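You operate a simulated robot arm through the tools that you are given. There is no shell and no other tool. Be economical: measure what you need, move in short steps, check, and stop when the job is done.

The job below is to be done with a simulated two-armed robot. You get a single attempt, and the scene is never put back.

TASK
Swap the empty polish jar for the spare with the earlier date and run the disc inside on deep.
Fine: empty jar on the round mat, one whole run. Set down upright: polish jar, what you pick out.

It is judged by the outcome, as a careful person would: the job done as asked, and still so three seconds after it is handed in. It fails if anything else is knocked over, pushed out of place, dropped, spilled or broken.

THE ROBOT
Two 7-joint arms with two-finger grippers on one trunk, on a base that drives. Base frame: it is fixed to the floor where the robot stands at the start and does not move with it; the origin is under the middle of the robot, x ahead of it, y to its left, z up; the surface under the hand at the start is at about z = 86. Readings come in cm, rad, newtons and seconds.
The left shoulder is at the start at [3.7, 17.4, 125.3], the right one opposite. With the tool pointing down near the work surface each hand reaches from about 10 to 82 cm from the robot's upright axis, wherever it stands, measured 20 degrees to its own side. Places, roughly: disc (12x12x1 cm) [50, 10, 70]; round mat [50, -10, 90]; socket of the disc cleaner [50, 0, 90]; wipe-deep knob [30, 20, 90]. Payload 2.94 kg a hand.
Tool frame (each hand has its own): the origin (TCP) lies between the finger pads and is the grasp point; the fingertips stand 3 cm ahead of it; z points along the fingers, y is the line along which they close. Largest opening 13.8 cm; the body of the gripper starts 10.9 cm behind the TCP.
Orientation is that of the tool frame in the base frame, as a unit quaternion [w, x, y, z]. With the fingers straight down and closing along the base's y, the tool's x points along the base's -x, its y along +y and its z along -z.

THE INTERFACE
- The arms move only by the tool move_arm. It takes "left_commands", "right_commands" or both (then of equal length, played together; a hand with none holds still); each is one flat list of numbers, 7 for each row, row after row: the closure, from 0 (fully open) to 1 (shut), then the shift along the tool's x, y, z in m, then the turn, a rotation vector about the tool's x, y, z in rad. In form: [jaw, dx, dy, dz, rx, ry, rz, jaw, dx, dy, dz, rx, ry, rz, ...]. A call has 1 to 8 rows; each row is the pose to reach, as a shift and turn from the pose commanded when the call began, along the tool's axes at that moment. Rows are played at 5 a second. More than 5 cm and 0.15 rad between two rows, or a gripper value outside its range, and nothing of the call is played. A pose out of reach is approached as far as the arm can. The call stops where the force on the tool passes 40 N (or 10 N more than at its start, if that is more) or the arm is blocked; 0.2 s more then pass. The fingers move at their own pace and stop on an object; they squeeze with about 25 N. The grip force told is the motor's: it shows also when the fingers shut on nothing. Time passes only in rows, and 0.2 s behind the last, so rows that repeat a pose let the fingers close. It gives the time, the measured TCP pose, the force on the tool (base axes), the opening and the grip force at its end, in the units of the frame above (readings bear some noise), with the torque about the TCP (base axes, N m) and any sound that the robot's microphone picked up.
- Cameras (640 x 400 px; columns grow to the right, rows downward): "scene" is now at [8.83, 1.8, 172.23]; the picture's right is [0.26, -0.96, 0.00], its down [-0.79, -0.21, -0.58] and it looks along [0.56, 0.15, -0.82] (base axes); focal length 255 px, centre (320, 200). "left" rides on the left gripper at [7.1, -1.9, -14.6] in its tool frame; the picture's right is [0.26, 0.97, 0.00], its down [-0.85, 0.23, -0.48] and it looks along [-0.46, 0.12, 0.88] (tool axes); focal length 280 px, centre (320, 200). "right" rides on the right gripper at [7.1, 1.9, -14.6] in its tool frame; the picture's right is [-0.26, 0.97, 0.00], its down [-0.85, -0.23, -0.47] and it looks along [-0.46, -0.12, 0.88] (tool axes); focal length 280 px, centre (320, 200). There is no depth. A picture from a camera that has moved, and an enlarged one, comes with that camera's place and axes in the base frame and with its lens.
- get_image(camera): a new picture of that camera. No time passes.
- lift_body(by): slides the trunk up (or, below 0, down) by that many cm; the arms and the scene camera ride with it, the base frame stays. It gives what a move gives, with no picture.
- roll_base(legs): drives the robot by 1 to 6 legs, each [ahead, turn to the left] in cm and rad, along the robot's own axes; the way and the turn of a leg run together, so that a leg with both is an arc; at most 150 cm and 3.142 rad a leg. The arms and the cameras ride along, it lands a little off, and it stops where it bumps. It gives what a move gives.
- pan_tilt(pan, tilt): turns the head with the scene camera to pan (to the left, within 2.094 rad either way) and tilt (down, from -0.506 to 1.204), counted from straight ahead of the robot. It gives what a move gives.
- zoom(camera, box): a new picture of the part [left, top, right, bottom] of that camera's present view, enlarged. No time passes.
- close_job(): hands the job in; it is judged then, once.

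Work in short steps. Places have to be worked out from the pictures, the camera data and where the tool is seen: move nearer, look again, correct. Check each grasp and each placing, and mend what went wrong. You have 120 turns and 92 pictures in all, those below and enlarged ones among them. Open the grippers and draw the arms clear of the work before you hand the job in, unless the task says otherwise; then end with one line.

The tools are called after ">>>" as a command line: name --argument value ..., lists and objects as JSON in quotes. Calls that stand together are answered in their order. move_arm: Moves the arms, as the interface text tells. Its arguments: {"type":"object","properties":{"left_commands":{"type":"array","items":{"type":"number"}},"right_commands":{"type":"array","items":{"type":"number"}}},"required":[]} The other tools are called the same way: lift_body (by) slides the trunk up or down; roll_base (legs) drives the base; pan_tilt (pan, tilt) turns the head that bears the scene camera; get_image (camera) takes a picture; zoom (camera, box) takes an enlarged picture of a part of a camera's view; close_job () hands the job in.

At the start:

```text
t: 0.0
left_tool_pos: [52.28, 27.49, 129.01]
left_tcp_rot: [0.0, 0.0, 1.0, 0.0]
left_wrist_force: [-0.3, 0.1, -0.4]
left_moment: [-0.03, 0.03, 0.03]
left_finger_gap: 13.8
left_gripper_force: 0.1
right_tool_pos: [57.38, -13.26, 123.72]
right_tcp_rot: [0.001, 0.0, 1.0, 0.0]
right_wrist_force: [-0.6, 0.2, 0.4]
right_moment: [-0.03, 0.0, -0.03]
right_finger_gap: 13.79
right_gripper_force: 0.1
trunk travel left (down, up): [-42.5, 30.9]
robot x, y, heading: [-0.44, 0.04, 0.0]
head pan, tilt: [0.267, 0.955]
```

scene: 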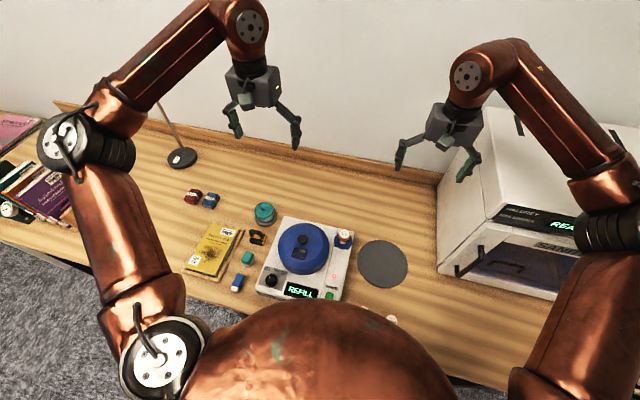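
right: 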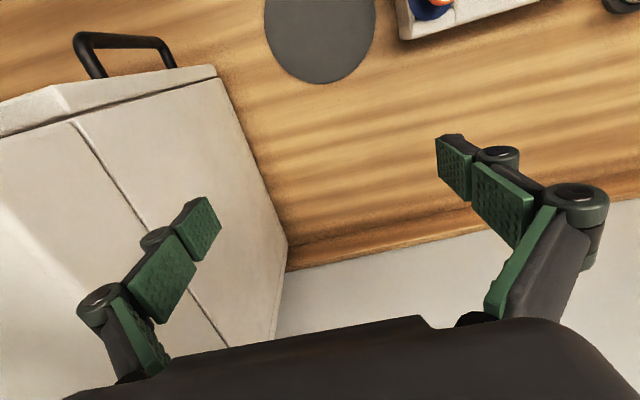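
left: 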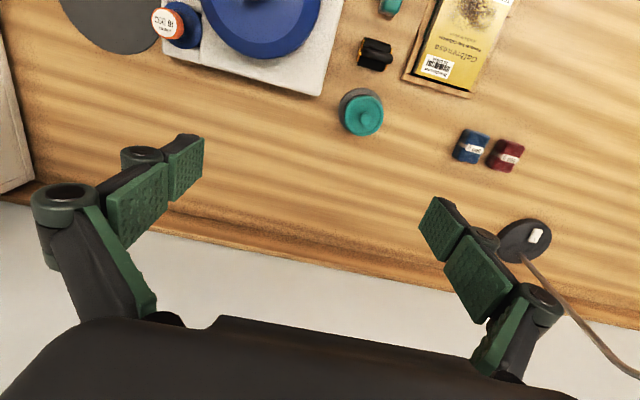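

I'll look closer at the disc cleaner and the surrounding items to identify the jars, spares and controls.

>>> zoom --camera "scene" --box '[240, 200, 400, 300]'

>>> zoom --camera "scene" --box '[160, 180, 288, 300]'

>>> zoom --camera "left" --box '[320, 0, 560, 180]'

>>> zoom --camera "left" --box '[120, 0, 280, 100]'

```text
4.00 times, centred on (320, 250) of scene
camera zoom: at [8.83, 1.8, 172.23], right [0.26, -0.96, 0.0], down [-0.79, -0.21, -0.58], along [0.56, 0.15, -0.82], focal length 1019 px, centre (320, 0)
```

zoom: 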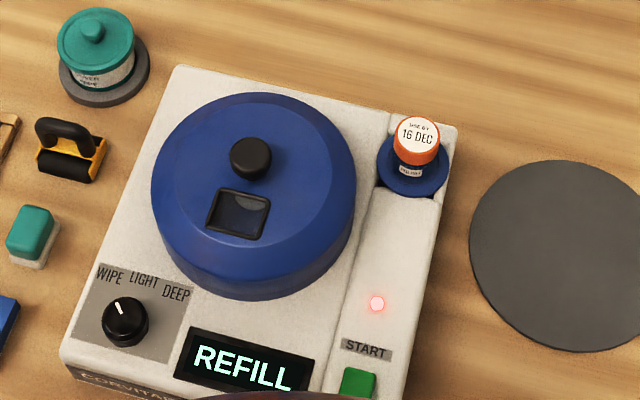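

```text
3.33 times, centred on (224, 240) of scene
camera zoom: at [8.83, 1.8, 172.23], right [0.26, -0.96, 0.0], down [-0.79, -0.21, -0.58], along [0.56, 0.15, -0.82], focal length 849 px, centre (640, 67)
```

zoom: 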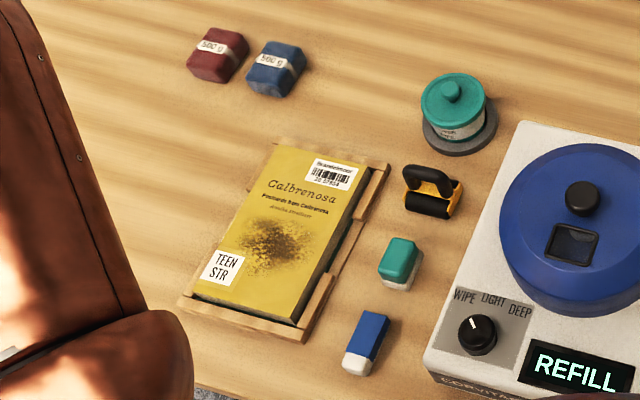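

```text
2.22 times, centred on (440, 90) of left
camera zoom: at [45.18, 25.52, 143.76], right [-0.26, 0.97, 0.0], down [0.85, 0.23, 0.48], along [0.46, 0.12, -0.88], focal length 623 px, centre (53, 444)
```

zoom: 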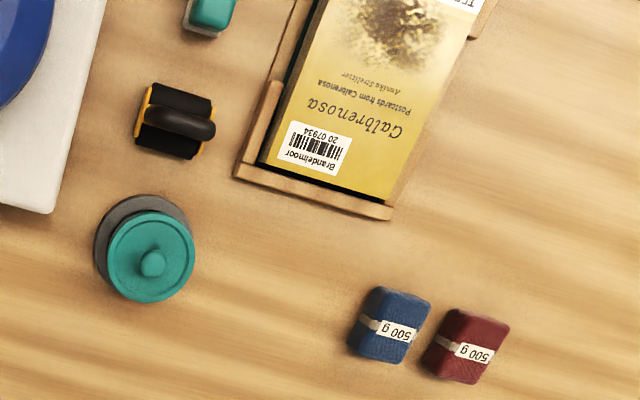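

```text
4.00 times, centred on (200, 50) of left
camera zoom: at [45.18, 25.52, 143.76], right [-0.26, 0.97, 0.0], down [0.85, 0.23, 0.48], along [0.46, 0.12, -0.88], focal length 1122 px, centre (800, 800)
```

zoom: 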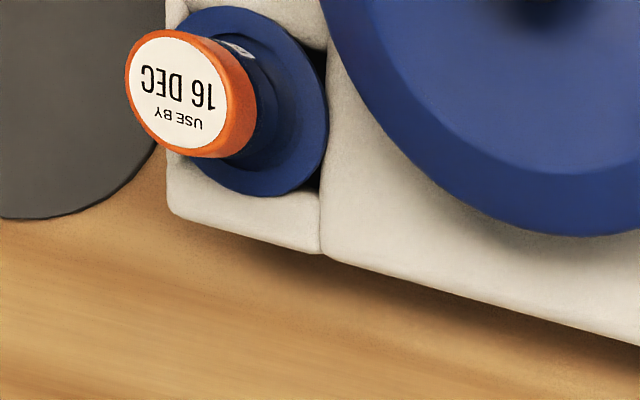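

The empty jar (orange lid) sits in the machine's socket; display reads REFILL. The spares aren't visible yet, so I'll look around by turning the head.

>>> pan_tilt --pan -0.5 --tilt 1.1

>>> get_image --camera "scene"

>>> pan_tilt --pan 0.9 --tilt 0.9

>>> get_image --camera "scene"

```text
t: 1.1
left_tool_pos: [52.17, 27.45, 129.12]
left_tcp_rot: [0.0, 0.0, 1.0, 0.0]
left_wrist_force: [0.1, -0.1, 0.0]
left_moment: [-0.01, 0.04, 0.0]
left_finger_gap: 13.79
left_gripper_force: 0.0
right_tool_pos: [57.29, -13.24, 123.68]
right_tcp_rot: [0.0, 0.001, 1.0, 0.0]
right_wrist_force: [0.4, 0.7, -0.3]
right_moment: [0.03, 0.02, 0.0]
right_finger_gap: 13.81
right_gripper_force: 0.0
trunk travel left (down, up): [-42.5, 30.9]
robot x, y, heading: [-0.17, -0.38, 0.003]
head pan, tilt: [-0.499, 1.1]
```

```text
84 pictures are left
camera scene: at [7.39, -3.12, 171.25], right [-0.48, -0.88, 0.0], down [-0.78, 0.43, -0.45], along [0.4, -0.22, -0.89], focal length 255 px, centre (320, 200)
```

scene: 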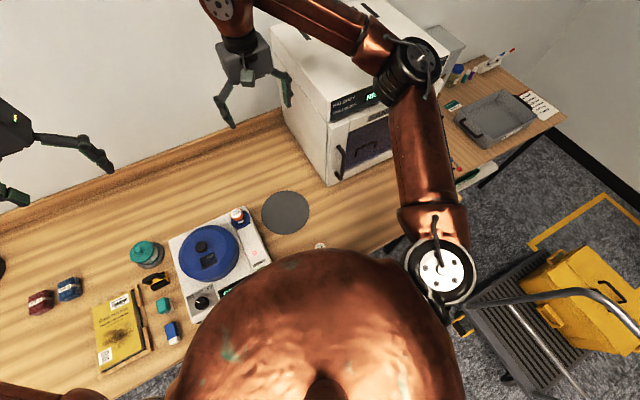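

```text
t: 2.6
left_tool_pos: [52.22, 27.41, 129.11]
left_tcp_rot: [0.0, 0.0, 1.0, 0.0]
left_wrist_force: [-0.6, -0.1, 0.0]
left_moment: [0.01, -0.02, -0.01]
left_finger_gap: 13.79
left_gripper_force: 0.1
right_tool_pos: [57.33, -13.22, 123.73]
right_tcp_rot: [0.0, 0.001, 1.0, 0.0]
right_wrist_force: [0.1, 0.1, 0.3]
right_moment: [0.0, 0.02, -0.03]
right_finger_gap: 13.82
right_gripper_force: 0.0
trunk travel left (down, up): [-42.5, 30.9]
robot x, y, heading: [-0.0, -0.02, -0.002]
head pan, tilt: [0.901, 0.901]
```

```text
83 pictures are left
camera scene: at [6.53, 5.81, 172.63], right [0.78, -0.62, 0.0], down [-0.49, -0.61, -0.62], along [0.39, 0.49, -0.78], focal length 255 px, centre (320, 200)
```

scene: 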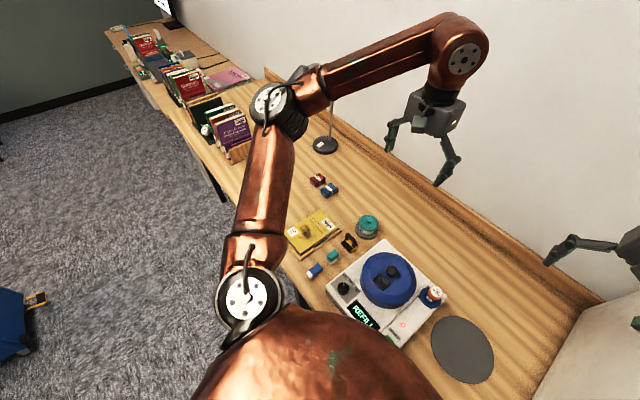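

The spares may lie along the bench on either side. I'll zoom into the left end here, then the right end.

>>> zoom --camera "scene" --box '[100, 0, 280, 160]'

>>> pan_tilt --pan -1.0 --tilt 0.8

>>> get_image --camera "scene"

>>> zoom --camera "right" --box '[240, 0, 640, 250]'

```text
2.50 times, centred on (190, 80) of scene
camera zoom: at [6.53, 5.81, 172.63], right [0.78, -0.62, 0.0], down [-0.49, -0.61, -0.62], along [0.39, 0.49, -0.78], focal length 637 px, centre (645, 500)
```

zoom: 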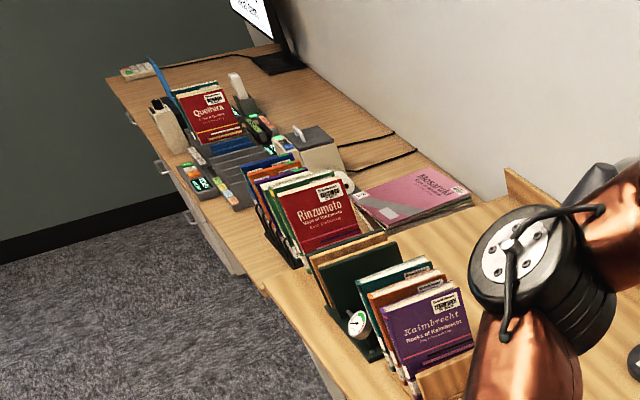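

```text
t: 4.5
left_tool_pos: [52.24, 27.5, 129.13]
left_tcp_rot: [0.0, 0.0, 1.0, 0.0]
left_wrist_force: [0.3, 0.8, -1.4]
left_moment: [-0.02, 0.0, 0.02]
left_finger_gap: 13.78
left_gripper_force: 0.1
right_tool_pos: [57.29, -13.26, 123.73]
right_tcp_rot: [0.0, 0.001, 1.0, 0.0]
right_wrist_force: [-0.2, -0.4, -0.9]
right_moment: [0.0, 0.01, -0.01]
right_finger_gap: 13.78
right_gripper_force: 0.0
trunk travel left (down, up): [-42.5, 30.9]
robot x, y, heading: [0.17, -0.09, -0.003]
head pan, tilt: [-1.0, 0.799]
```

```text
81 pictures are left
camera scene: at [6.2, -6.89, 173.42], right [-0.84, -0.54, 0.0], down [-0.39, 0.6, -0.7], along [0.38, -0.59, -0.72], focal length 255 px, centre (320, 200)
```

scene: 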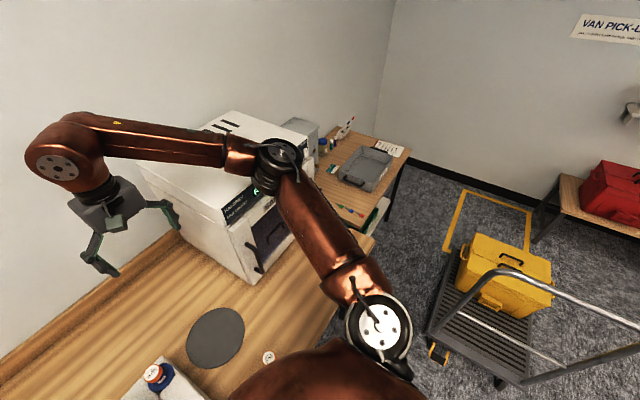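

```text
1.60 times, centred on (440, 125) of right
camera zoom: at [50.19, -11.42, 138.27], right [0.26, 0.96, 0.0], down [0.85, -0.23, 0.47], along [0.46, -0.12, -0.88], focal length 449 px, centre (128, 320)
```

zoom: 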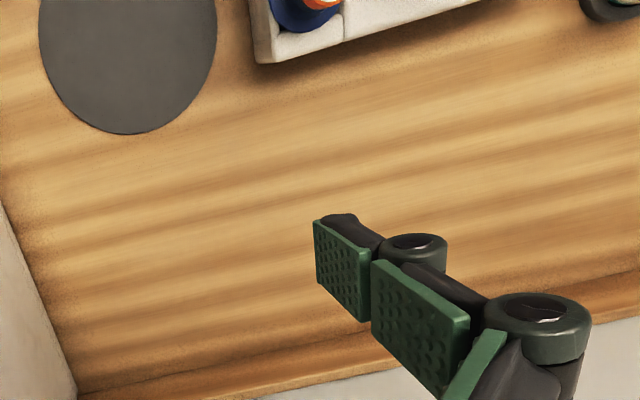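

There's a round white-topped thing near the bench edge at about (30,-15). Zoom on it, and on the right end of the bench.

>>> zoom --camera "scene" --box '[200, 320, 328, 400]'

>>> zoom --camera "scene" --box '[270, 110, 430, 210]'

```text
5.00 times, centred on (264, 360) of scene
camera zoom: at [6.2, -6.89, 173.42], right [-0.84, -0.54, 0.0], down [-0.39, 0.6, -0.7], along [0.38, -0.59, -0.72], focal length 1274 px, centre (600, -600)
```

zoom: 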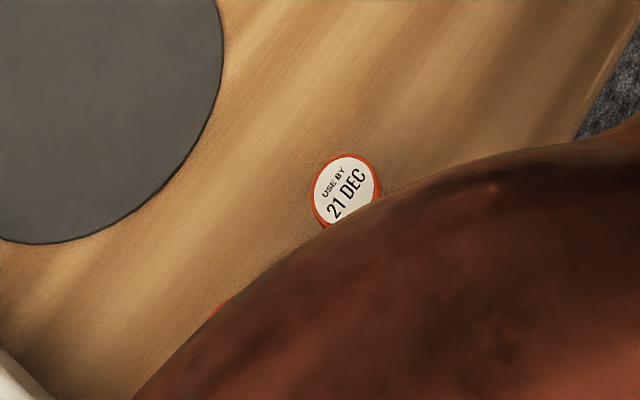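

```text
4.00 times, centred on (350, 160) of scene
camera zoom: at [6.2, -6.89, 173.42], right [-0.84, -0.54, 0.0], down [-0.39, 0.6, -0.7], along [0.38, -0.59, -0.72], focal length 1019 px, centre (200, 360)
```

zoom: 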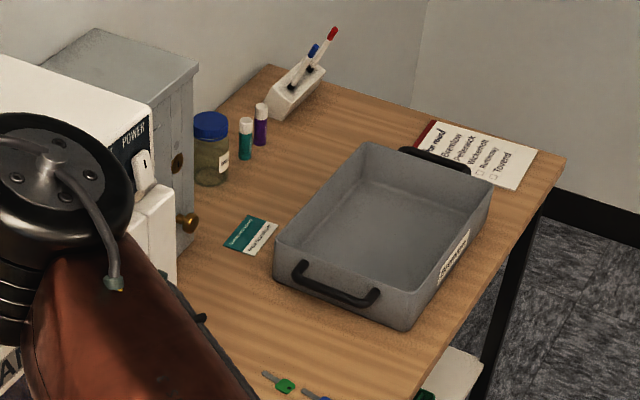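

There's a second orange lid hidden by the robot's body. I'll back up 18 cm for a clear view.

>>> roll_base --legs '[[-18, 0]]'

>>> pan_tilt --pan -0.1 --tilt 0.95

>>> get_image --camera "scene"

```text
t: 5.9
left_tool_pos: [38.89, 27.59, 128.29]
left_tcp_rot: [-0.006, 0.0, 1.0, 0.0]
left_wrist_force: [-0.5, -1.2, 0.1]
left_moment: [0.08, -0.08, 0.01]
left_finger_gap: 13.78
left_gripper_force: 0.0
right_tool_pos: [43.81, -13.29, 122.86]
right_tcp_rot: [-0.006, 0.0, 1.0, -0.002]
right_wrist_force: [-0.9, -0.5, 1.6]
right_moment: [-0.06, -0.08, 0.01]
right_finger_gap: 13.74
right_gripper_force: 0.0
trunk travel left (down, up): [-42.5, 30.9]
robot x, y, heading: [-15.02, 0.16, 0.004]
head pan, tilt: [-1.0, 0.799]
stopped in leg 1: the robot was blocked; the commanded pose is now the measured one
```

```text
t: 7.1
left_tool_pos: [35.58, 27.97, 132.12]
left_tcp_rot: [0.013, -0.037, 0.998, -0.038]
left_wrist_force: [1.5, 0.9, -0.5]
left_moment: [-0.07, 0.2, -0.04]
left_finger_gap: 13.81
left_gripper_force: 0.2
right_tool_pos: [42.3, -16.31, 127.06]
right_tcp_rot: [0.006, 0.045, 0.998, 0.033]
right_wrist_force: [1.4, -1.8, -0.9]
right_moment: [0.16, 0.2, 0.01]
right_finger_gap: 13.78
right_gripper_force: 0.0
trunk travel left (down, up): [-42.5, 30.9]
robot x, y, heading: [-15.06, 0.26, -0.003]
head pan, tilt: [-0.099, 0.949]
```

```text
77 pictures are left
camera scene: at [4.18, -0.96, 172.44], right [-0.1, -0.99, 0.01], down [-0.84, 0.08, -0.53], along [0.53, -0.06, -0.85], focal length 255 px, centre (320, 200)
```

scene: 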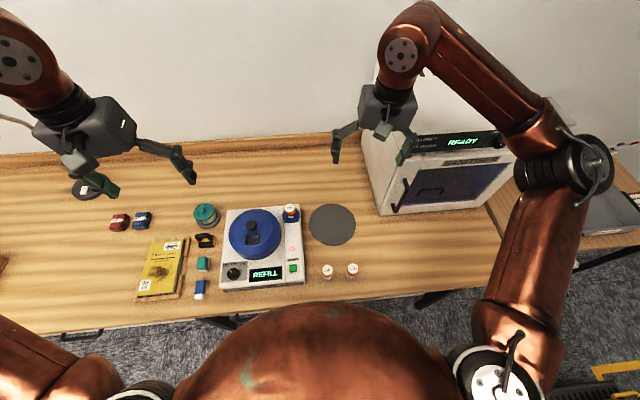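

The robot was blocked at −15 cm and may be rocking. Let me check whether it has settled and which thing is in the way.

>>> roll_base --legs '[[4, 0]]'

>>> get_image --camera "scene"

```text
t: 7.8
left_tool_pos: [33.19, 28.98, 131.43]
left_tcp_rot: [0.023, -0.048, 0.998, -0.019]
left_wrist_force: [-1.2, -0.9, -0.4]
left_moment: [0.01, -0.09, 0.02]
left_finger_gap: 13.8
left_gripper_force: 0.1
right_tool_pos: [39.69, -15.13, 126.31]
right_tcp_rot: [0.017, 0.035, 0.999, 0.015]
right_wrist_force: [0.0, 0.7, 0.1]
right_moment: [-0.04, -0.07, -0.03]
right_finger_gap: 13.79
right_gripper_force: 0.0
trunk travel left (down, up): [-42.5, 30.9]
robot x, y, heading: [-13.77, -0.2, 0.003]
head pan, tilt: [-0.099, 0.949]
stopped in leg 1: the robot was blocked; the commanded pose is now the measured one
```

```text
76 pictures are left
camera scene: at [0.27, -0.78, 172.36], right [-0.1, -0.99, 0.0], down [-0.83, 0.08, -0.56], along [0.55, -0.06, -0.83], focal length 255 px, centre (320, 200)
```

scene: 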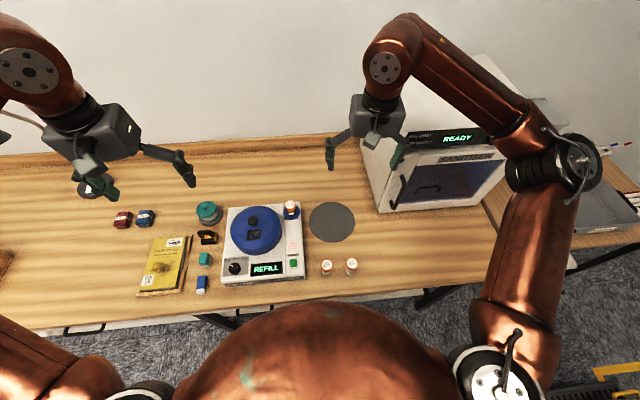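

Let things settle with a no-op and read the state.

>>> move_arm --right_commands '[0, 0, 0, 0, 0, 0, 0, 0, 0, 0, 0, 0, 0, 0, 0, 0, 0, 0, 0, 0, 0]'

>>> zoom --camera "scene" --box '[210, 180, 370, 300]'

```text
t: 8.3
left_tool_pos: [28.4, 29.04, 134.55]
left_tcp_rot: [0.052, -0.091, 0.993, -0.049]
left_wrist_force: [1.3, 0.0, 0.0]
left_moment: [0.02, 0.07, 0.03]
left_finger_gap: 13.78
left_gripper_force: 0.1
right_tool_pos: [36.81, -16.81, 130.58]
right_tcp_rot: [0.028, 0.075, 0.995, 0.052]
right_wrist_force: [0.2, -1.0, -0.4]
right_moment: [0.09, -0.03, 0.04]
right_finger_gap: 13.82
right_gripper_force: 0.0
trunk travel left (down, up): [-42.5, 30.9]
robot x, y, heading: [-14.32, -0.22, 0.005]
head pan, tilt: [-0.099, 0.949]
stopped in row 2 (right hand): the arm was blocked; the commanded pose is now the measured one
```

```text
3.33 times, centred on (290, 240) of scene
camera zoom: at [11.27, -0.79, 172.23], right [-0.1, -1.0, 0.01], down [-0.86, 0.08, -0.5], along [0.5, -0.06, -0.86], focal length 849 px, centre (420, 67)
```

zoom: 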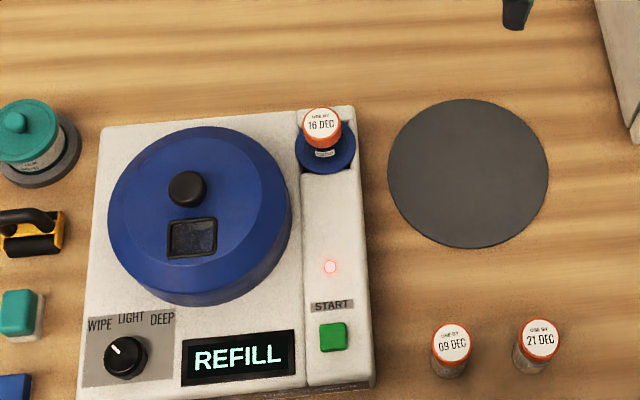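

The spare wanted is 09 DEC (left one of the two). The robot body seems to be swaying; wait a little more and recheck the readings.

>>> pan_tilt --pan -0.1 --tilt 0.95

>>> get_image --camera "scene"

```text
t: 8.9
left_tool_pos: [17.15, 29.63, 134.81]
left_tcp_rot: [0.086, -0.062, 0.994, -0.025]
left_wrist_force: [-0.3, 0.0, 1.5]
left_moment: [-0.04, 0.03, -0.07]
left_finger_gap: 13.76
left_gripper_force: 0.1
right_tool_pos: [24.98, -15.85, 130.86]
right_tcp_rot: [0.076, 0.05, 0.996, 0.022]
right_wrist_force: [-1.3, 1.6, -0.5]
right_moment: [-0.22, -0.24, 0.07]
right_finger_gap: 13.75
right_gripper_force: 0.0
trunk travel left (down, up): [-42.5, 30.9]
robot x, y, heading: [-14.37, -0.25, -0.004]
head pan, tilt: [-0.099, 0.949]
```

```text
74 pictures are left
camera scene: at [-8.18, -0.66, 172.38], right [-0.1, -1.0, 0.0], down [-0.8, 0.08, -0.6], along [0.59, -0.06, -0.8], focal length 255 px, centre (320, 200)
```

scene: 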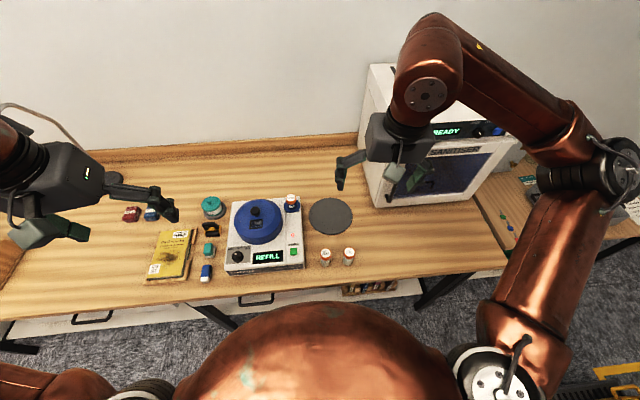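

The body is rocking after the bump. I'll wait with head motions so it damps out.

>>> pan_tilt --pan 0.6 --tilt 0.95

>>> pan_tilt --pan -0.5 --tilt 0.95

>>> pan_tilt --pan -0.1 --tilt 0.95

>>> get_image --camera "scene"

```text
t: 10.0
left_tool_pos: [26.06, 28.94, 135.19]
left_tcp_rot: [0.062, -0.091, 0.993, -0.051]
left_wrist_force: [0.8, 0.4, -1.0]
left_moment: [0.02, 0.09, -0.04]
left_finger_gap: 13.8
left_gripper_force: 0.1
right_tool_pos: [34.4, -16.87, 131.21]
right_tcp_rot: [0.038, 0.075, 0.995, 0.054]
right_wrist_force: [0.6, -0.4, -0.2]
right_moment: [0.02, 0.08, 0.02]
right_finger_gap: 13.82
right_gripper_force: 0.2
trunk travel left (down, up): [-42.5, 30.9]
robot x, y, heading: [-14.25, 0.06, -0.0]
head pan, tilt: [0.6, 0.949]
```

```text
t: 11.3
left_tool_pos: [26.42, 29.24, 134.56]
left_tcp_rot: [0.053, -0.088, 0.994, -0.045]
left_wrist_force: [-0.5, 0.0, -0.1]
left_moment: [0.02, 0.03, 0.01]
left_finger_gap: 13.78
left_gripper_force: 0.0
right_tool_pos: [35.1, -16.71, 130.44]
right_tcp_rot: [0.035, 0.075, 0.996, 0.046]
right_wrist_force: [0.9, -1.1, 2.0]
right_moment: [0.01, 0.05, 0.0]
right_finger_gap: 13.81
right_gripper_force: 0.1
trunk travel left (down, up): [-42.5, 30.9]
robot x, y, heading: [-14.02, -0.05, -0.001]
head pan, tilt: [-0.499, 0.949]
```

```text
t: 12.2
left_tool_pos: [26.69, 29.26, 133.2]
left_tcp_rot: [0.048, -0.062, 0.997, -0.026]
left_wrist_force: [0.2, -1.1, 0.4]
left_moment: [0.04, 0.09, 0.03]
left_finger_gap: 13.77
left_gripper_force: 0.1
right_tool_pos: [34.08, -15.82, 128.21]
right_tcp_rot: [0.036, 0.058, 0.997, 0.024]
right_wrist_force: [1.4, 0.1, -0.2]
right_moment: [0.05, 0.06, 0.0]
right_finger_gap: 13.75
right_gripper_force: 0.1
trunk travel left (down, up): [-42.5, 30.9]
robot x, y, heading: [-14.43, -0.46, -0.001]
head pan, tilt: [-0.099, 0.949]
```

```text
73 pictures are left
camera scene: at [-1.34, -0.87, 172.27], right [-0.1, -0.99, 0.0], down [-0.82, 0.08, -0.56], along [0.56, -0.06, -0.83], focal length 255 px, centre (320, 200)
```

scene: 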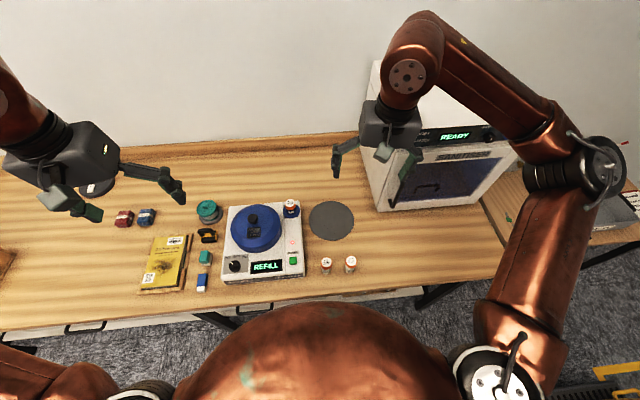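

It's settling but seems pitched slightly forward, perhaps leaning on something behind. I'll drive forward a few cm.

>>> roll_base --legs '[[5, 0]]'

>>> pan_tilt --pan 0.3 --tilt 0.95

>>> pan_tilt --pan -0.1 --tilt 0.95

>>> zoom --camera "scene" --box '[190, 160, 430, 310]'

```text
t: 13.1
left_tool_pos: [28.61, 29.3, 133.93]
left_tcp_rot: [0.062, -0.062, 0.996, -0.029]
left_wrist_force: [1.2, 0.6, -0.4]
left_moment: [-0.01, 0.25, 0.03]
left_finger_gap: 13.8
left_gripper_force: 0.0
right_tool_pos: [35.95, -15.76, 129.45]
right_tcp_rot: [0.05, 0.055, 0.997, 0.027]
right_wrist_force: [1.4, 0.2, -0.7]
right_moment: [0.0, 0.26, -0.02]
right_finger_gap: 13.8
right_gripper_force: 0.1
trunk travel left (down, up): [-42.5, 30.9]
robot x, y, heading: [-9.28, -0.26, 0.004]
head pan, tilt: [-0.099, 0.949]
```

```text
t: 14.0
left_tool_pos: [29.23, 29.16, 133.82]
left_tcp_rot: [0.059, -0.062, 0.996, -0.028]
left_wrist_force: [0.3, 0.1, -0.1]
left_moment: [0.03, 0.06, -0.03]
left_finger_gap: 13.78
left_gripper_force: 0.0
right_tool_pos: [36.62, -15.78, 129.15]
right_tcp_rot: [0.046, 0.056, 0.997, 0.027]
right_wrist_force: [0.3, -0.3, -0.3]
right_moment: [-0.01, 0.05, -0.01]
right_finger_gap: 13.79
right_gripper_force: 0.1
trunk travel left (down, up): [-42.5, 30.9]
robot x, y, heading: [-9.52, -0.06, -0.001]
head pan, tilt: [0.3, 0.949]
```

```text
t: 14.9
left_tool_pos: [28.25, 29.43, 134.06]
left_tcp_rot: [0.062, -0.063, 0.996, -0.028]
left_wrist_force: [0.5, 0.1, 0.7]
left_moment: [0.02, -0.01, 0.01]
left_finger_gap: 13.8
left_gripper_force: 0.1
right_tool_pos: [35.81, -15.8, 129.48]
right_tcp_rot: [0.052, 0.057, 0.997, 0.025]
right_wrist_force: [0.4, 0.5, 0.6]
right_moment: [-0.03, 0.0, -0.01]
right_finger_gap: 13.8
right_gripper_force: 0.1
trunk travel left (down, up): [-42.5, 30.9]
robot x, y, heading: [-9.32, -0.02, -0.0]
head pan, tilt: [-0.099, 0.949]
```

```text
2.67 times, centred on (310, 235) of scene
camera zoom: at [-0.32, -0.83, 172.27], right [-0.1, -1.0, 0.0], down [-0.81, 0.08, -0.58], along [0.58, -0.06, -0.81], focal length 679 px, centre (347, 107)
```

zoom: 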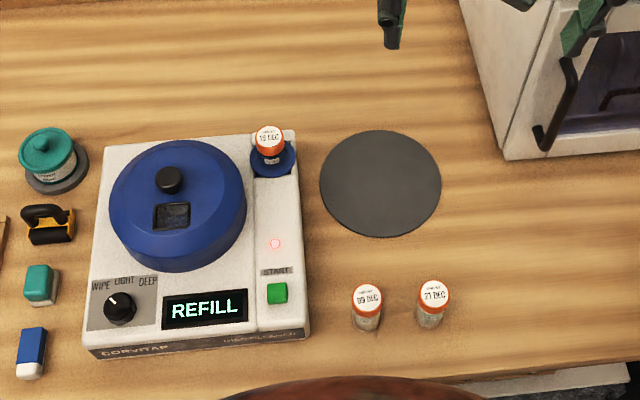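

Stable now at robot x≈−9.4. Estimates: 09 DEC jar ≈(28.4,−6.1), 21 DEC ≈(27.7,−14.1), both ~7 cm tall. I'll level the right hand and lower it over the machine's right side to view with the hand camera.

>>> move_arm --right_commands '[0, 0, 0.025, 0.03, 0.0125, 0.026, -0.0285, 0, 0, 0.05, 0.06, 0.025, 0.052, -0.057, 0, 0, 0.075, 0.09, 0.0375, 0.078, -0.0855, 0, 0, 0.1, 0.12, 0.05, 0.104, -0.114, 0, 0, 0.1, 0.12, 0.05, 0.104, -0.114]'

>>> get_image --camera "right"

```text
t: 16.1
left_tool_pos: [28.14, 29.23, 134.01]
left_tcp_rot: [0.064, -0.063, 0.996, -0.028]
left_wrist_force: [0.4, -0.4, 0.3]
left_moment: [0.05, 0.0, 0.01]
left_finger_gap: 13.79
left_gripper_force: 0.1
right_tool_pos: [38.17, -5.48, 118.11]
right_tcp_rot: [-0.001, -0.001, 1.0, 0.002]
right_wrist_force: [-0.3, -0.7, 0.0]
right_moment: [0.06, -0.06, 0.02]
right_finger_gap: 13.8
right_gripper_force: 0.0
trunk travel left (down, up): [-42.5, 30.9]
robot x, y, heading: [-9.33, -0.0, -0.003]
head pan, tilt: [-0.099, 0.949]
```

```text
71 pictures are left
camera right: at [31.08, -3.68, 132.71], right [0.26, 0.97, 0.0], down [0.85, -0.23, 0.47], along [0.46, -0.12, -0.88], focal length 280 px, centre (320, 200)
```

right: 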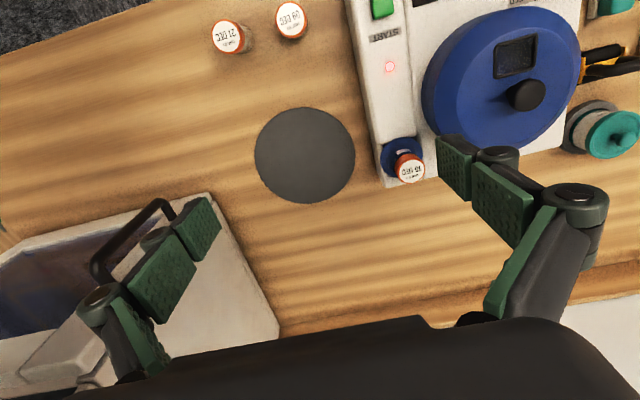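

Hand camera gives: socket jar lid top ≈(48.4,4.7,96), mat centre ≈(45.8,−10.3), 09 DEC ≈(27,−6.1). Zoom on the socket for grip-height details.

>>> zoom --camera "right" --box '[340, 110, 468, 190]'

>>> zoom --camera "right" --box '[200, 0, 328, 80]'

```text
5.00 times, centred on (404, 150) of right
camera zoom: at [31.08, -3.68, 132.71], right [0.26, 0.97, 0.0], down [0.85, -0.23, 0.47], along [0.46, -0.12, -0.88], focal length 1402 px, centre (-100, 450)
```

zoom: 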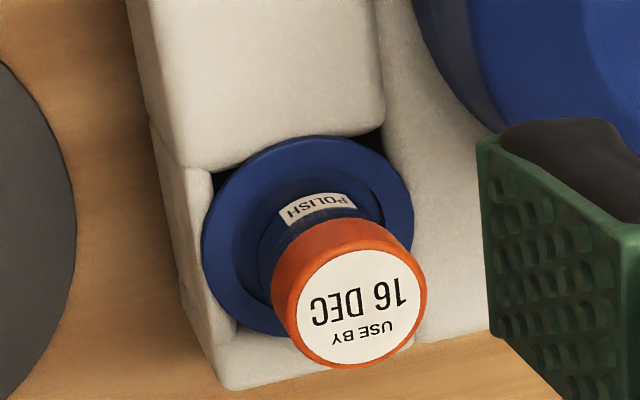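

```text
5.00 times, centred on (264, 40) of right
camera zoom: at [31.08, -3.68, 132.71], right [0.26, 0.97, 0.0], down [0.85, -0.23, 0.47], along [0.46, -0.12, -0.88], focal length 1402 px, centre (600, 1000)
```

zoom: 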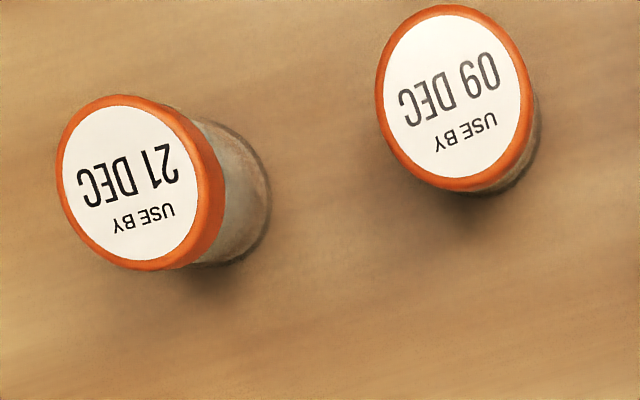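

Moving the right hand above the empty jar with jaws half closed (≈7.6 cm), then looking again.

>>> move_arm --right_commands '[0.45, -0.026, 0.026, 0.025, 0, 0, 0, 0.45, -0.052, 0.052, 0.05, 0, 0, 0, 0.45, -0.078, 0.078, 0.075, 0, 0, 0, 0.45, -0.102, 0.102, 0.1, 0, 0, 0, 0.45, -0.102, 0.102, 0.1, 0, 0, 0]'

>>> get_image --camera "right"

>>> get_image --camera "scene"

```text
t: 17.3
left_tool_pos: [28.13, 29.16, 134.04]
left_tcp_rot: [0.062, -0.062, 0.996, -0.028]
left_wrist_force: [-0.8, 0.6, -1.1]
left_moment: [0.01, -0.01, 0.0]
left_finger_gap: 13.78
left_gripper_force: 0.1
right_tool_pos: [48.42, 4.98, 108.26]
right_tcp_rot: [0.0, -0.001, 1.0, 0.002]
right_wrist_force: [0.1, -0.2, -0.1]
right_moment: [0.07, -0.01, -0.01]
right_finger_gap: 7.62
right_gripper_force: 0.1
trunk travel left (down, up): [-42.5, 30.9]
robot x, y, heading: [-9.53, 0.01, 0.005]
head pan, tilt: [-0.099, 0.949]
```

```text
68 pictures are left
camera right: at [41.23, 6.74, 122.76], right [0.26, 0.97, 0.0], down [0.85, -0.23, 0.47], along [0.46, -0.12, -0.88], focal length 280 px, centre (320, 200)
```

right: 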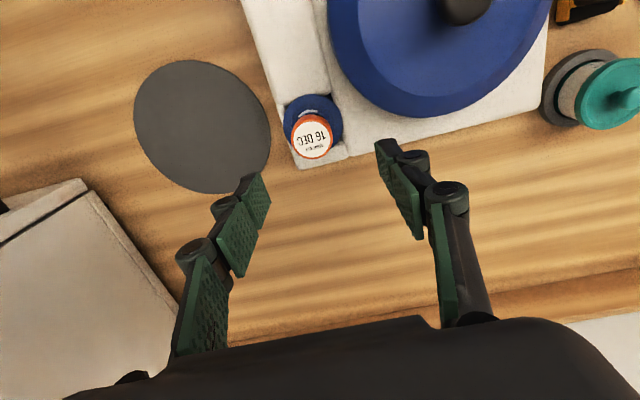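

```text
67 pictures are left
camera scene: at [-0.39, -0.93, 172.28], right [-0.1, -0.99, 0.0], down [-0.81, 0.08, -0.58], along [0.58, -0.06, -0.81], focal length 255 px, centre (320, 200)
```

scene: 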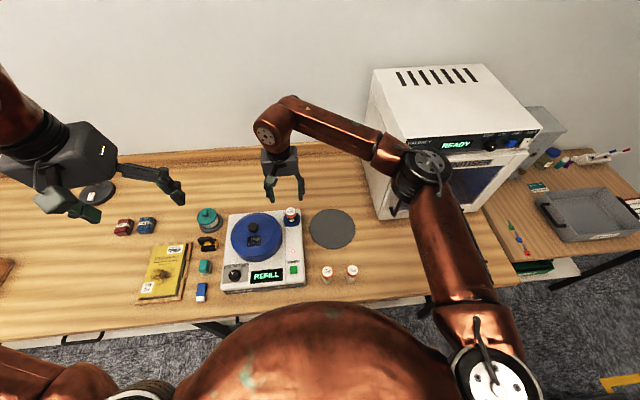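

Triangulated lid top ≈(48.0,4.25,96.8). Descend to TCP z≈97.3 (tips ~2.5 cm below lid top), correcting laterally, without closing yet.

>>> move_arm --right_commands '[0.45, 0.004, -0.007, 0.03, 0, 0, 0, 0.45, 0.004, -0.007, 0.06, 0, 0, 0, 0.45, 0.004, -0.007, 0.09, 0, 0, 0, 0.45, 0.004, -0.007, 0.109, 0, 0, 0, 0.45, 0.004, -0.007, 0.109, 0, 0, 0]'

>>> get_image --camera "right"

>>> zoom --camera "scene" --box '[220, 170, 380, 270]'

```text
t: 18.5
left_tool_pos: [28.22, 29.29, 134.03]
left_tcp_rot: [0.062, -0.062, 0.996, -0.028]
left_wrist_force: [0.5, 0.2, 0.0]
left_moment: [0.0, 0.0, -0.02]
left_finger_gap: 13.81
left_gripper_force: 0.0
right_tool_pos: [47.94, 4.3, 97.21]
right_tcp_rot: [-0.001, -0.002, 1.0, 0.001]
right_wrist_force: [-0.1, 0.1, 0.1]
right_moment: [0.01, 0.0, 0.0]
right_finger_gap: 7.6
right_gripper_force: 0.1
trunk travel left (down, up): [-42.5, 30.9]
robot x, y, heading: [-9.05, -0.2, 0.001]
head pan, tilt: [-0.099, 0.949]
```

```text
66 pictures are left
camera right: at [40.8, 6.05, 111.79], right [0.26, 0.97, 0.0], down [0.85, -0.23, 0.47], along [0.46, -0.12, -0.88], focal length 280 px, centre (320, 200)
```

right: 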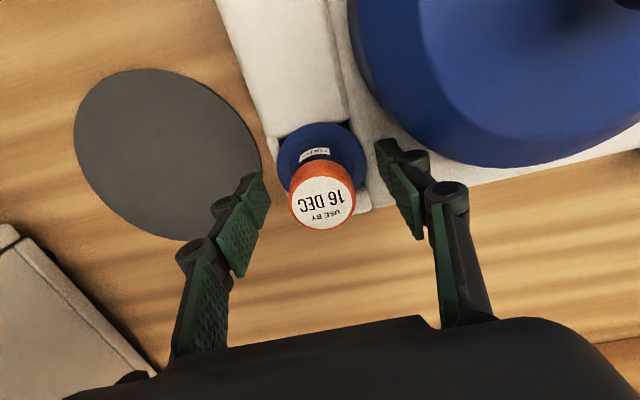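

```text
4.00 times, centred on (300, 220) of scene
camera zoom: at [-0.31, -0.78, 172.27], right [-0.1, -0.99, 0.0], down [-0.81, 0.08, -0.58], along [0.58, -0.06, -0.81], focal length 1019 px, centre (400, 120)
```

zoom: 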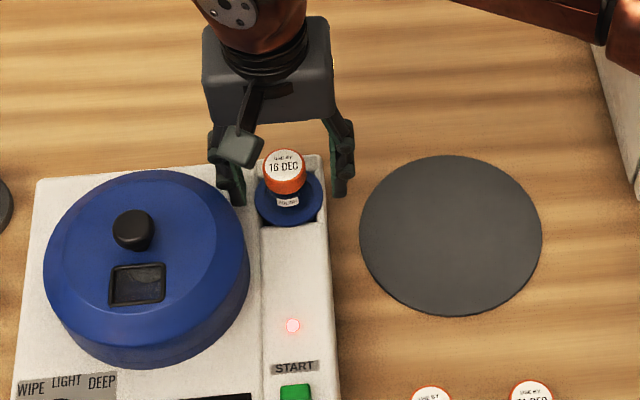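

Fingers straddle the lid properly. Small shift (+0.3 x, −0.2 y), then close.

>>> move_arm --right_commands '[0.45, -0.003, -0.002, 0, 0, 0, 0, 0.8, -0.003, -0.002, 0, 0, 0, 0, 1, -0.003, -0.002, 0, 0, 0, 0, 1, -0.003, -0.002, 0, 0, 0, 0, 1, -0.003, -0.002, 0, 0, 0, 0, 1, -0.003, -0.002, 0, 0, 0, 0, 1, -0.003, -0.002, 0, 0, 0, 0]'

>>> get_image --camera "right"

```text
t: 20.1
left_tool_pos: [28.31, 29.33, 134.02]
left_tcp_rot: [0.063, -0.063, 0.996, -0.028]
left_wrist_force: [0.3, -0.6, -0.1]
left_moment: [0.0, 0.05, 0.02]
left_finger_gap: 13.81
left_gripper_force: 0.1
right_tool_pos: [48.14, 3.98, 97.34]
right_tcp_rot: [-0.001, -0.001, 1.0, 0.001]
right_wrist_force: [0.7, 0.4, 1.0]
right_moment: [0.0, 0.0, 0.02]
right_finger_gap: 3.57
right_gripper_force: 25.0
trunk travel left (down, up): [-42.5, 30.9]
robot x, y, heading: [-9.3, -0.21, -0.001]
head pan, tilt: [-0.099, 0.949]
```

```text
64 pictures are left
camera right: at [41.1, 5.83, 111.83], right [0.26, 0.97, 0.0], down [0.85, -0.23, 0.47], along [0.46, -0.12, -0.88], focal length 280 px, centre (320, 200)
```

right: 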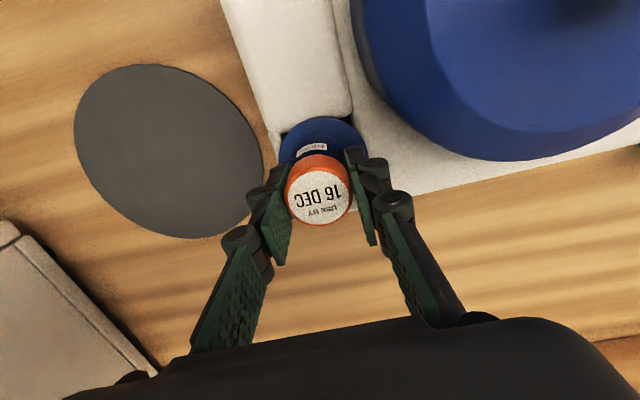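

Gripped (3.57 cm, 25 N). Lift straight up, watching the force.

>>> move_arm --right_commands '[1, 0, 0, -0.01, 0, 0, 0, 1, 0, 0, -0.025, 0, 0, 0, 1, 0, 0, -0.05, 0, 0, 0, 1, 0, 0, -0.08, 0, 0, 0, 1, 0, 0, -0.08, 0, 0, 0]'

>>> get_image --camera "right"

>>> zoom --camera "scene" --box '[220, 170, 380, 270]'

```text
t: 21.3
left_tool_pos: [28.4, 29.17, 133.99]
left_tcp_rot: [0.063, -0.062, 0.996, -0.029]
left_wrist_force: [0.4, 0.6, -0.8]
left_moment: [0.01, 0.02, 0.0]
left_finger_gap: 13.82
left_gripper_force: 0.1
right_tool_pos: [48.37, 4.14, 105.27]
right_tcp_rot: [-0.001, -0.001, 1.0, 0.001]
right_wrist_force: [1.0, 0.0, -1.7]
right_moment: [-0.02, 0.0, 0.02]
right_finger_gap: 3.56
right_gripper_force: 24.6
trunk travel left (down, up): [-42.5, 30.9]
robot x, y, heading: [-9.56, -0.5, -0.0]
head pan, tilt: [-0.099, 0.949]
```

```text
63 pictures are left
camera right: at [41.17, 5.8, 119.78], right [0.26, 0.97, 0.0], down [0.85, -0.23, 0.47], along [0.46, -0.12, -0.88], focal length 280 px, centre (320, 200)
```

right: 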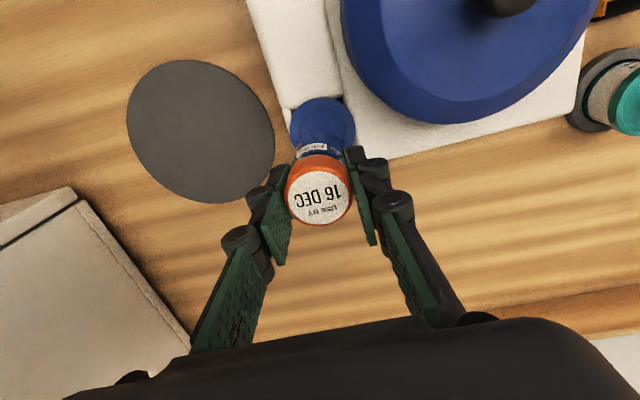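

```text
4.00 times, centred on (300, 220) of scene
camera zoom: at [-0.24, -0.82, 172.26], right [-0.1, -0.99, 0.0], down [-0.81, 0.08, -0.58], along [0.58, -0.06, -0.81], focal length 1019 px, centre (400, 120)
```

zoom: 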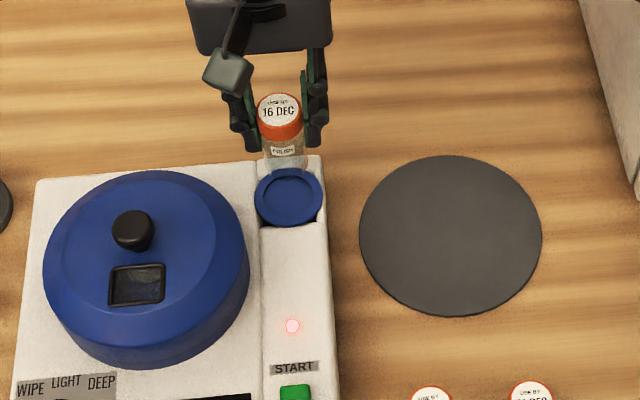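

The empty jar is out cleanly. Carry it over the mat centre (45.7,−10.2).

>>> move_arm --right_commands '[1, 0.006, -0.036, 0, 0, 0, 0, 1, 0.013, -0.072, 0, 0, 0, 0, 1, 0.019, -0.108, 0.01, 0, 0, 0, 1, 0.026, -0.143, 0.03, 0, 0, 0, 1, 0.026, -0.143, 0.06, 0, 0, 0, 1, 0.026, -0.143, 0.08, 0, 0, 0, 1, 0.026, -0.143, 0.1, 0, 0, 0, 1, 0.026, -0.143, 0.1, 0, 0, 0]'

>>> get_image --camera "right"

>>> zoom --camera "scene" --box '[270, 180, 398, 260]'

```text
t: 23.1
left_tool_pos: [28.26, 29.19, 133.99]
left_tcp_rot: [0.062, -0.062, 0.996, -0.028]
left_wrist_force: [0.0, 0.6, 0.4]
left_moment: [-0.01, -0.01, 0.03]
left_finger_gap: 13.79
left_gripper_force: 0.1
right_tool_pos: [45.65, -10.33, 95.33]
right_tcp_rot: [0.0, -0.001, 1.0, 0.002]
right_wrist_force: [0.0, 0.0, -0.5]
right_moment: [0.01, -0.03, -0.02]
right_finger_gap: 3.59
right_gripper_force: 24.6
trunk travel left (down, up): [-42.5, 30.9]
robot x, y, heading: [-9.43, -0.26, -0.002]
head pan, tilt: [-0.099, 0.949]
```

```text
61 pictures are left
camera right: at [38.53, -8.46, 109.84], right [0.26, 0.97, 0.0], down [0.85, -0.23, 0.47], along [0.46, -0.12, -0.88], focal length 280 px, centre (320, 200)
```

right: 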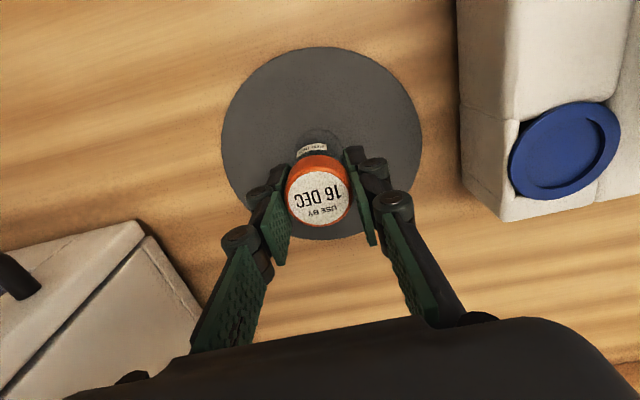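

```text
5.00 times, centred on (334, 220) of scene
camera zoom: at [-0.34, -0.82, 172.27], right [-0.1, -0.99, 0.0], down [-0.81, 0.08, -0.58], along [0.58, -0.06, -0.81], focal length 1274 px, centre (250, 100)
```

zoom: 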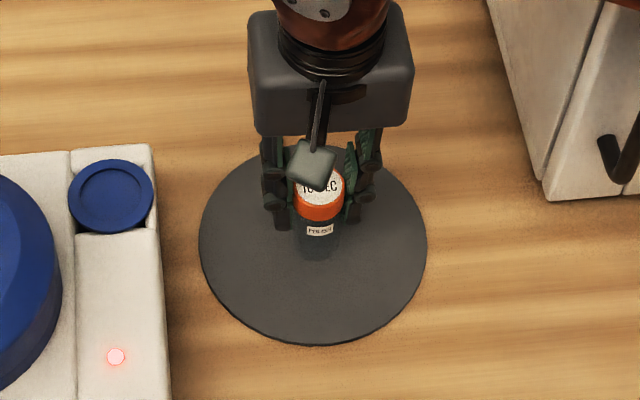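

The jar appears only ~1–2 cm above the mat. Lower in 4 mm steps.

>>> move_arm --right_commands '[1, 0, 0, 0.004, 0, 0, 0, 1, 0, 0, 0.008, 0, 0, 0, 1, 0, 0, 0.008, 0, 0, 0]'

>>> move_arm --right_commands '[1, 0, 0, 0.003, 0, 0, 0, 1, 0, 0, 0.005, 0, 0, 0, 1, 0, 0, 0.005, 0, 0, 0]'

```text
t: 23.9
left_tool_pos: [28.23, 29.21, 134.06]
left_tcp_rot: [0.062, -0.062, 0.996, -0.028]
left_wrist_force: [-0.2, -0.4, -0.5]
left_moment: [-0.02, 0.01, 0.0]
left_finger_gap: 13.76
left_gripper_force: 0.1
right_tool_pos: [45.7, -10.17, 94.6]
right_tcp_rot: [0.0, -0.001, 1.0, 0.001]
right_wrist_force: [-0.8, 0.3, -1.2]
right_moment: [0.03, -0.03, -0.03]
right_finger_gap: 3.57
right_gripper_force: 25.3
trunk travel left (down, up): [-42.5, 30.9]
robot x, y, heading: [-9.39, -0.03, -0.001]
head pan, tilt: [-0.099, 0.949]
```

```text
t: 24.7
left_tool_pos: [28.23, 29.37, 133.94]
left_tcp_rot: [0.062, -0.063, 0.996, -0.028]
left_wrist_force: [-0.7, 0.2, 0.3]
left_moment: [0.01, 0.01, 0.04]
left_finger_gap: 13.81
left_gripper_force: 0.0
right_tool_pos: [45.56, -10.36, 93.94]
right_tcp_rot: [-0.001, 0.0, 1.0, 0.002]
right_wrist_force: [-0.5, -0.4, -0.6]
right_moment: [-0.05, -0.01, 0.03]
right_finger_gap: 3.6
right_gripper_force: 25.4
trunk travel left (down, up): [-42.5, 30.9]
robot x, y, heading: [-9.29, -0.23, 0.003]
head pan, tilt: [-0.099, 0.949]
```

No contact yet; keep lowering in small steps.

>>> move_arm --right_commands '[1, 0, 0, 0.003, 0, 0, 0, 1, 0, 0, 0.005, 0, 0, 0, 1, 0, 0, 0.005, 0, 0, 0]'

>>> zoom --camera "right" --box '[240, 80, 400, 260]'

```text
t: 25.5
left_tool_pos: [28.11, 29.27, 133.99]
left_tcp_rot: [0.062, -0.063, 0.996, -0.028]
left_wrist_force: [-0.1, -0.3, 0.0]
left_moment: [0.01, 0.02, -0.01]
left_finger_gap: 13.79
left_gripper_force: 0.0
right_tool_pos: [45.63, -10.23, 93.42]
right_tcp_rot: [-0.001, 0.0, 1.0, 0.001]
right_wrist_force: [0.7, -0.6, -0.4]
right_moment: [0.02, 0.0, -0.05]
right_finger_gap: 3.58
right_gripper_force: 25.0
trunk travel left (down, up): [-42.5, 30.9]
robot x, y, heading: [-9.11, -0.12, -0.004]
head pan, tilt: [-0.099, 0.949]
```

```text
2.22 times, centred on (320, 170) of right
camera zoom: at [38.48, -8.47, 108.02], right [0.26, 0.97, 0.0], down [0.85, -0.23, 0.47], along [0.46, -0.12, -0.88], focal length 623 px, centre (320, 267)
```

zoom: 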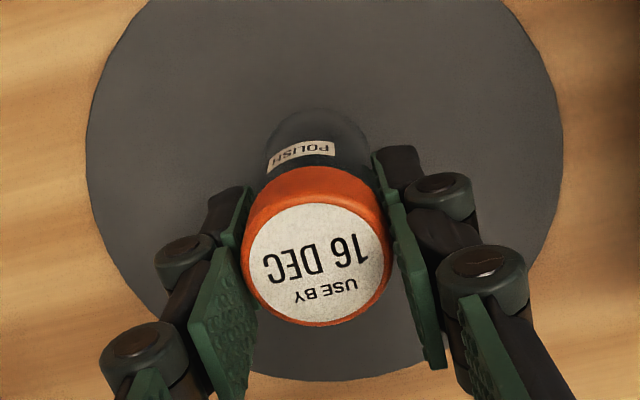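

>>> move_arm --right_commands '[1, 0, 0, 0.003, 0, 0, 0, 1, 0, 0, 0.005, 0, 0, 0, 1, 0, 0, 0.005, 0, 0, 0]'

>>> move_arm --right_commands '[1, 0, 0, 0.002, 0, 0, 0, 1, 0, 0, 0.003, 0, 0, 0, 1, 0, 0, 0.003, 0, 0, 0]'

```text
t: 26.3
left_tool_pos: [28.18, 29.22, 133.89]
left_tcp_rot: [0.062, -0.063, 0.996, -0.028]
left_wrist_force: [-0.7, 0.7, -0.8]
left_moment: [-0.01, -0.02, 0.01]
left_finger_gap: 13.81
left_gripper_force: 0.0
right_tool_pos: [45.56, -10.2, 92.98]
right_tcp_rot: [-0.001, -0.001, 1.0, 0.0]
right_wrist_force: [-0.2, 1.3, -1.2]
right_moment: [0.01, 0.01, 0.0]
right_finger_gap: 3.57
right_gripper_force: 24.8
trunk travel left (down, up): [-42.5, 30.9]
robot x, y, heading: [-9.56, 0.03, -0.003]
head pan, tilt: [-0.099, 0.949]
```

```text
t: 27.1
left_tool_pos: [28.11, 29.35, 134.13]
left_tcp_rot: [0.062, -0.063, 0.996, -0.028]
left_wrist_force: [-0.8, 0.8, 0.7]
left_moment: [-0.04, -0.03, 0.0]
left_finger_gap: 13.8
left_gripper_force: 0.1
right_tool_pos: [45.56, -10.19, 92.76]
right_tcp_rot: [-0.001, -0.001, 1.0, 0.002]
right_wrist_force: [-0.3, 0.4, 1.9]
right_moment: [-0.02, 0.0, 0.0]
right_finger_gap: 3.59
right_gripper_force: 25.1
trunk travel left (down, up): [-42.5, 30.9]
robot x, y, heading: [-9.1, -0.13, 0.004]
head pan, tilt: [-0.099, 0.949]
```

Force just turned slightly positive (+1.9 N), hinting at contact. A little further down to confirm.

>>> move_arm --right_commands '[1, 0, 0, 0.002, 0, 0, 0, 1, 0, 0, 0.003, 0, 0, 0, 1, 0, 0, 0.003, 0, 0, 0]'

```text
t: 27.9
left_tool_pos: [28.09, 29.19, 134.02]
left_tcp_rot: [0.062, -0.062, 0.996, -0.028]
left_wrist_force: [-0.1, 1.1, 0.5]
left_moment: [0.03, 0.0, 0.02]
left_finger_gap: 13.8
left_gripper_force: 0.0
right_tool_pos: [45.67, -10.3, 92.62]
right_tcp_rot: [0.001, -0.001, 1.0, 0.002]
right_wrist_force: [1.6, -4.2, 25.1]
right_moment: [-0.18, 0.08, 0.0]
right_finger_gap: 3.63
right_gripper_force: 24.9
trunk travel left (down, up): [-42.5, 30.9]
robot x, y, heading: [-9.11, -0.45, 0.003]
head pan, tilt: [-0.099, 0.949]
```

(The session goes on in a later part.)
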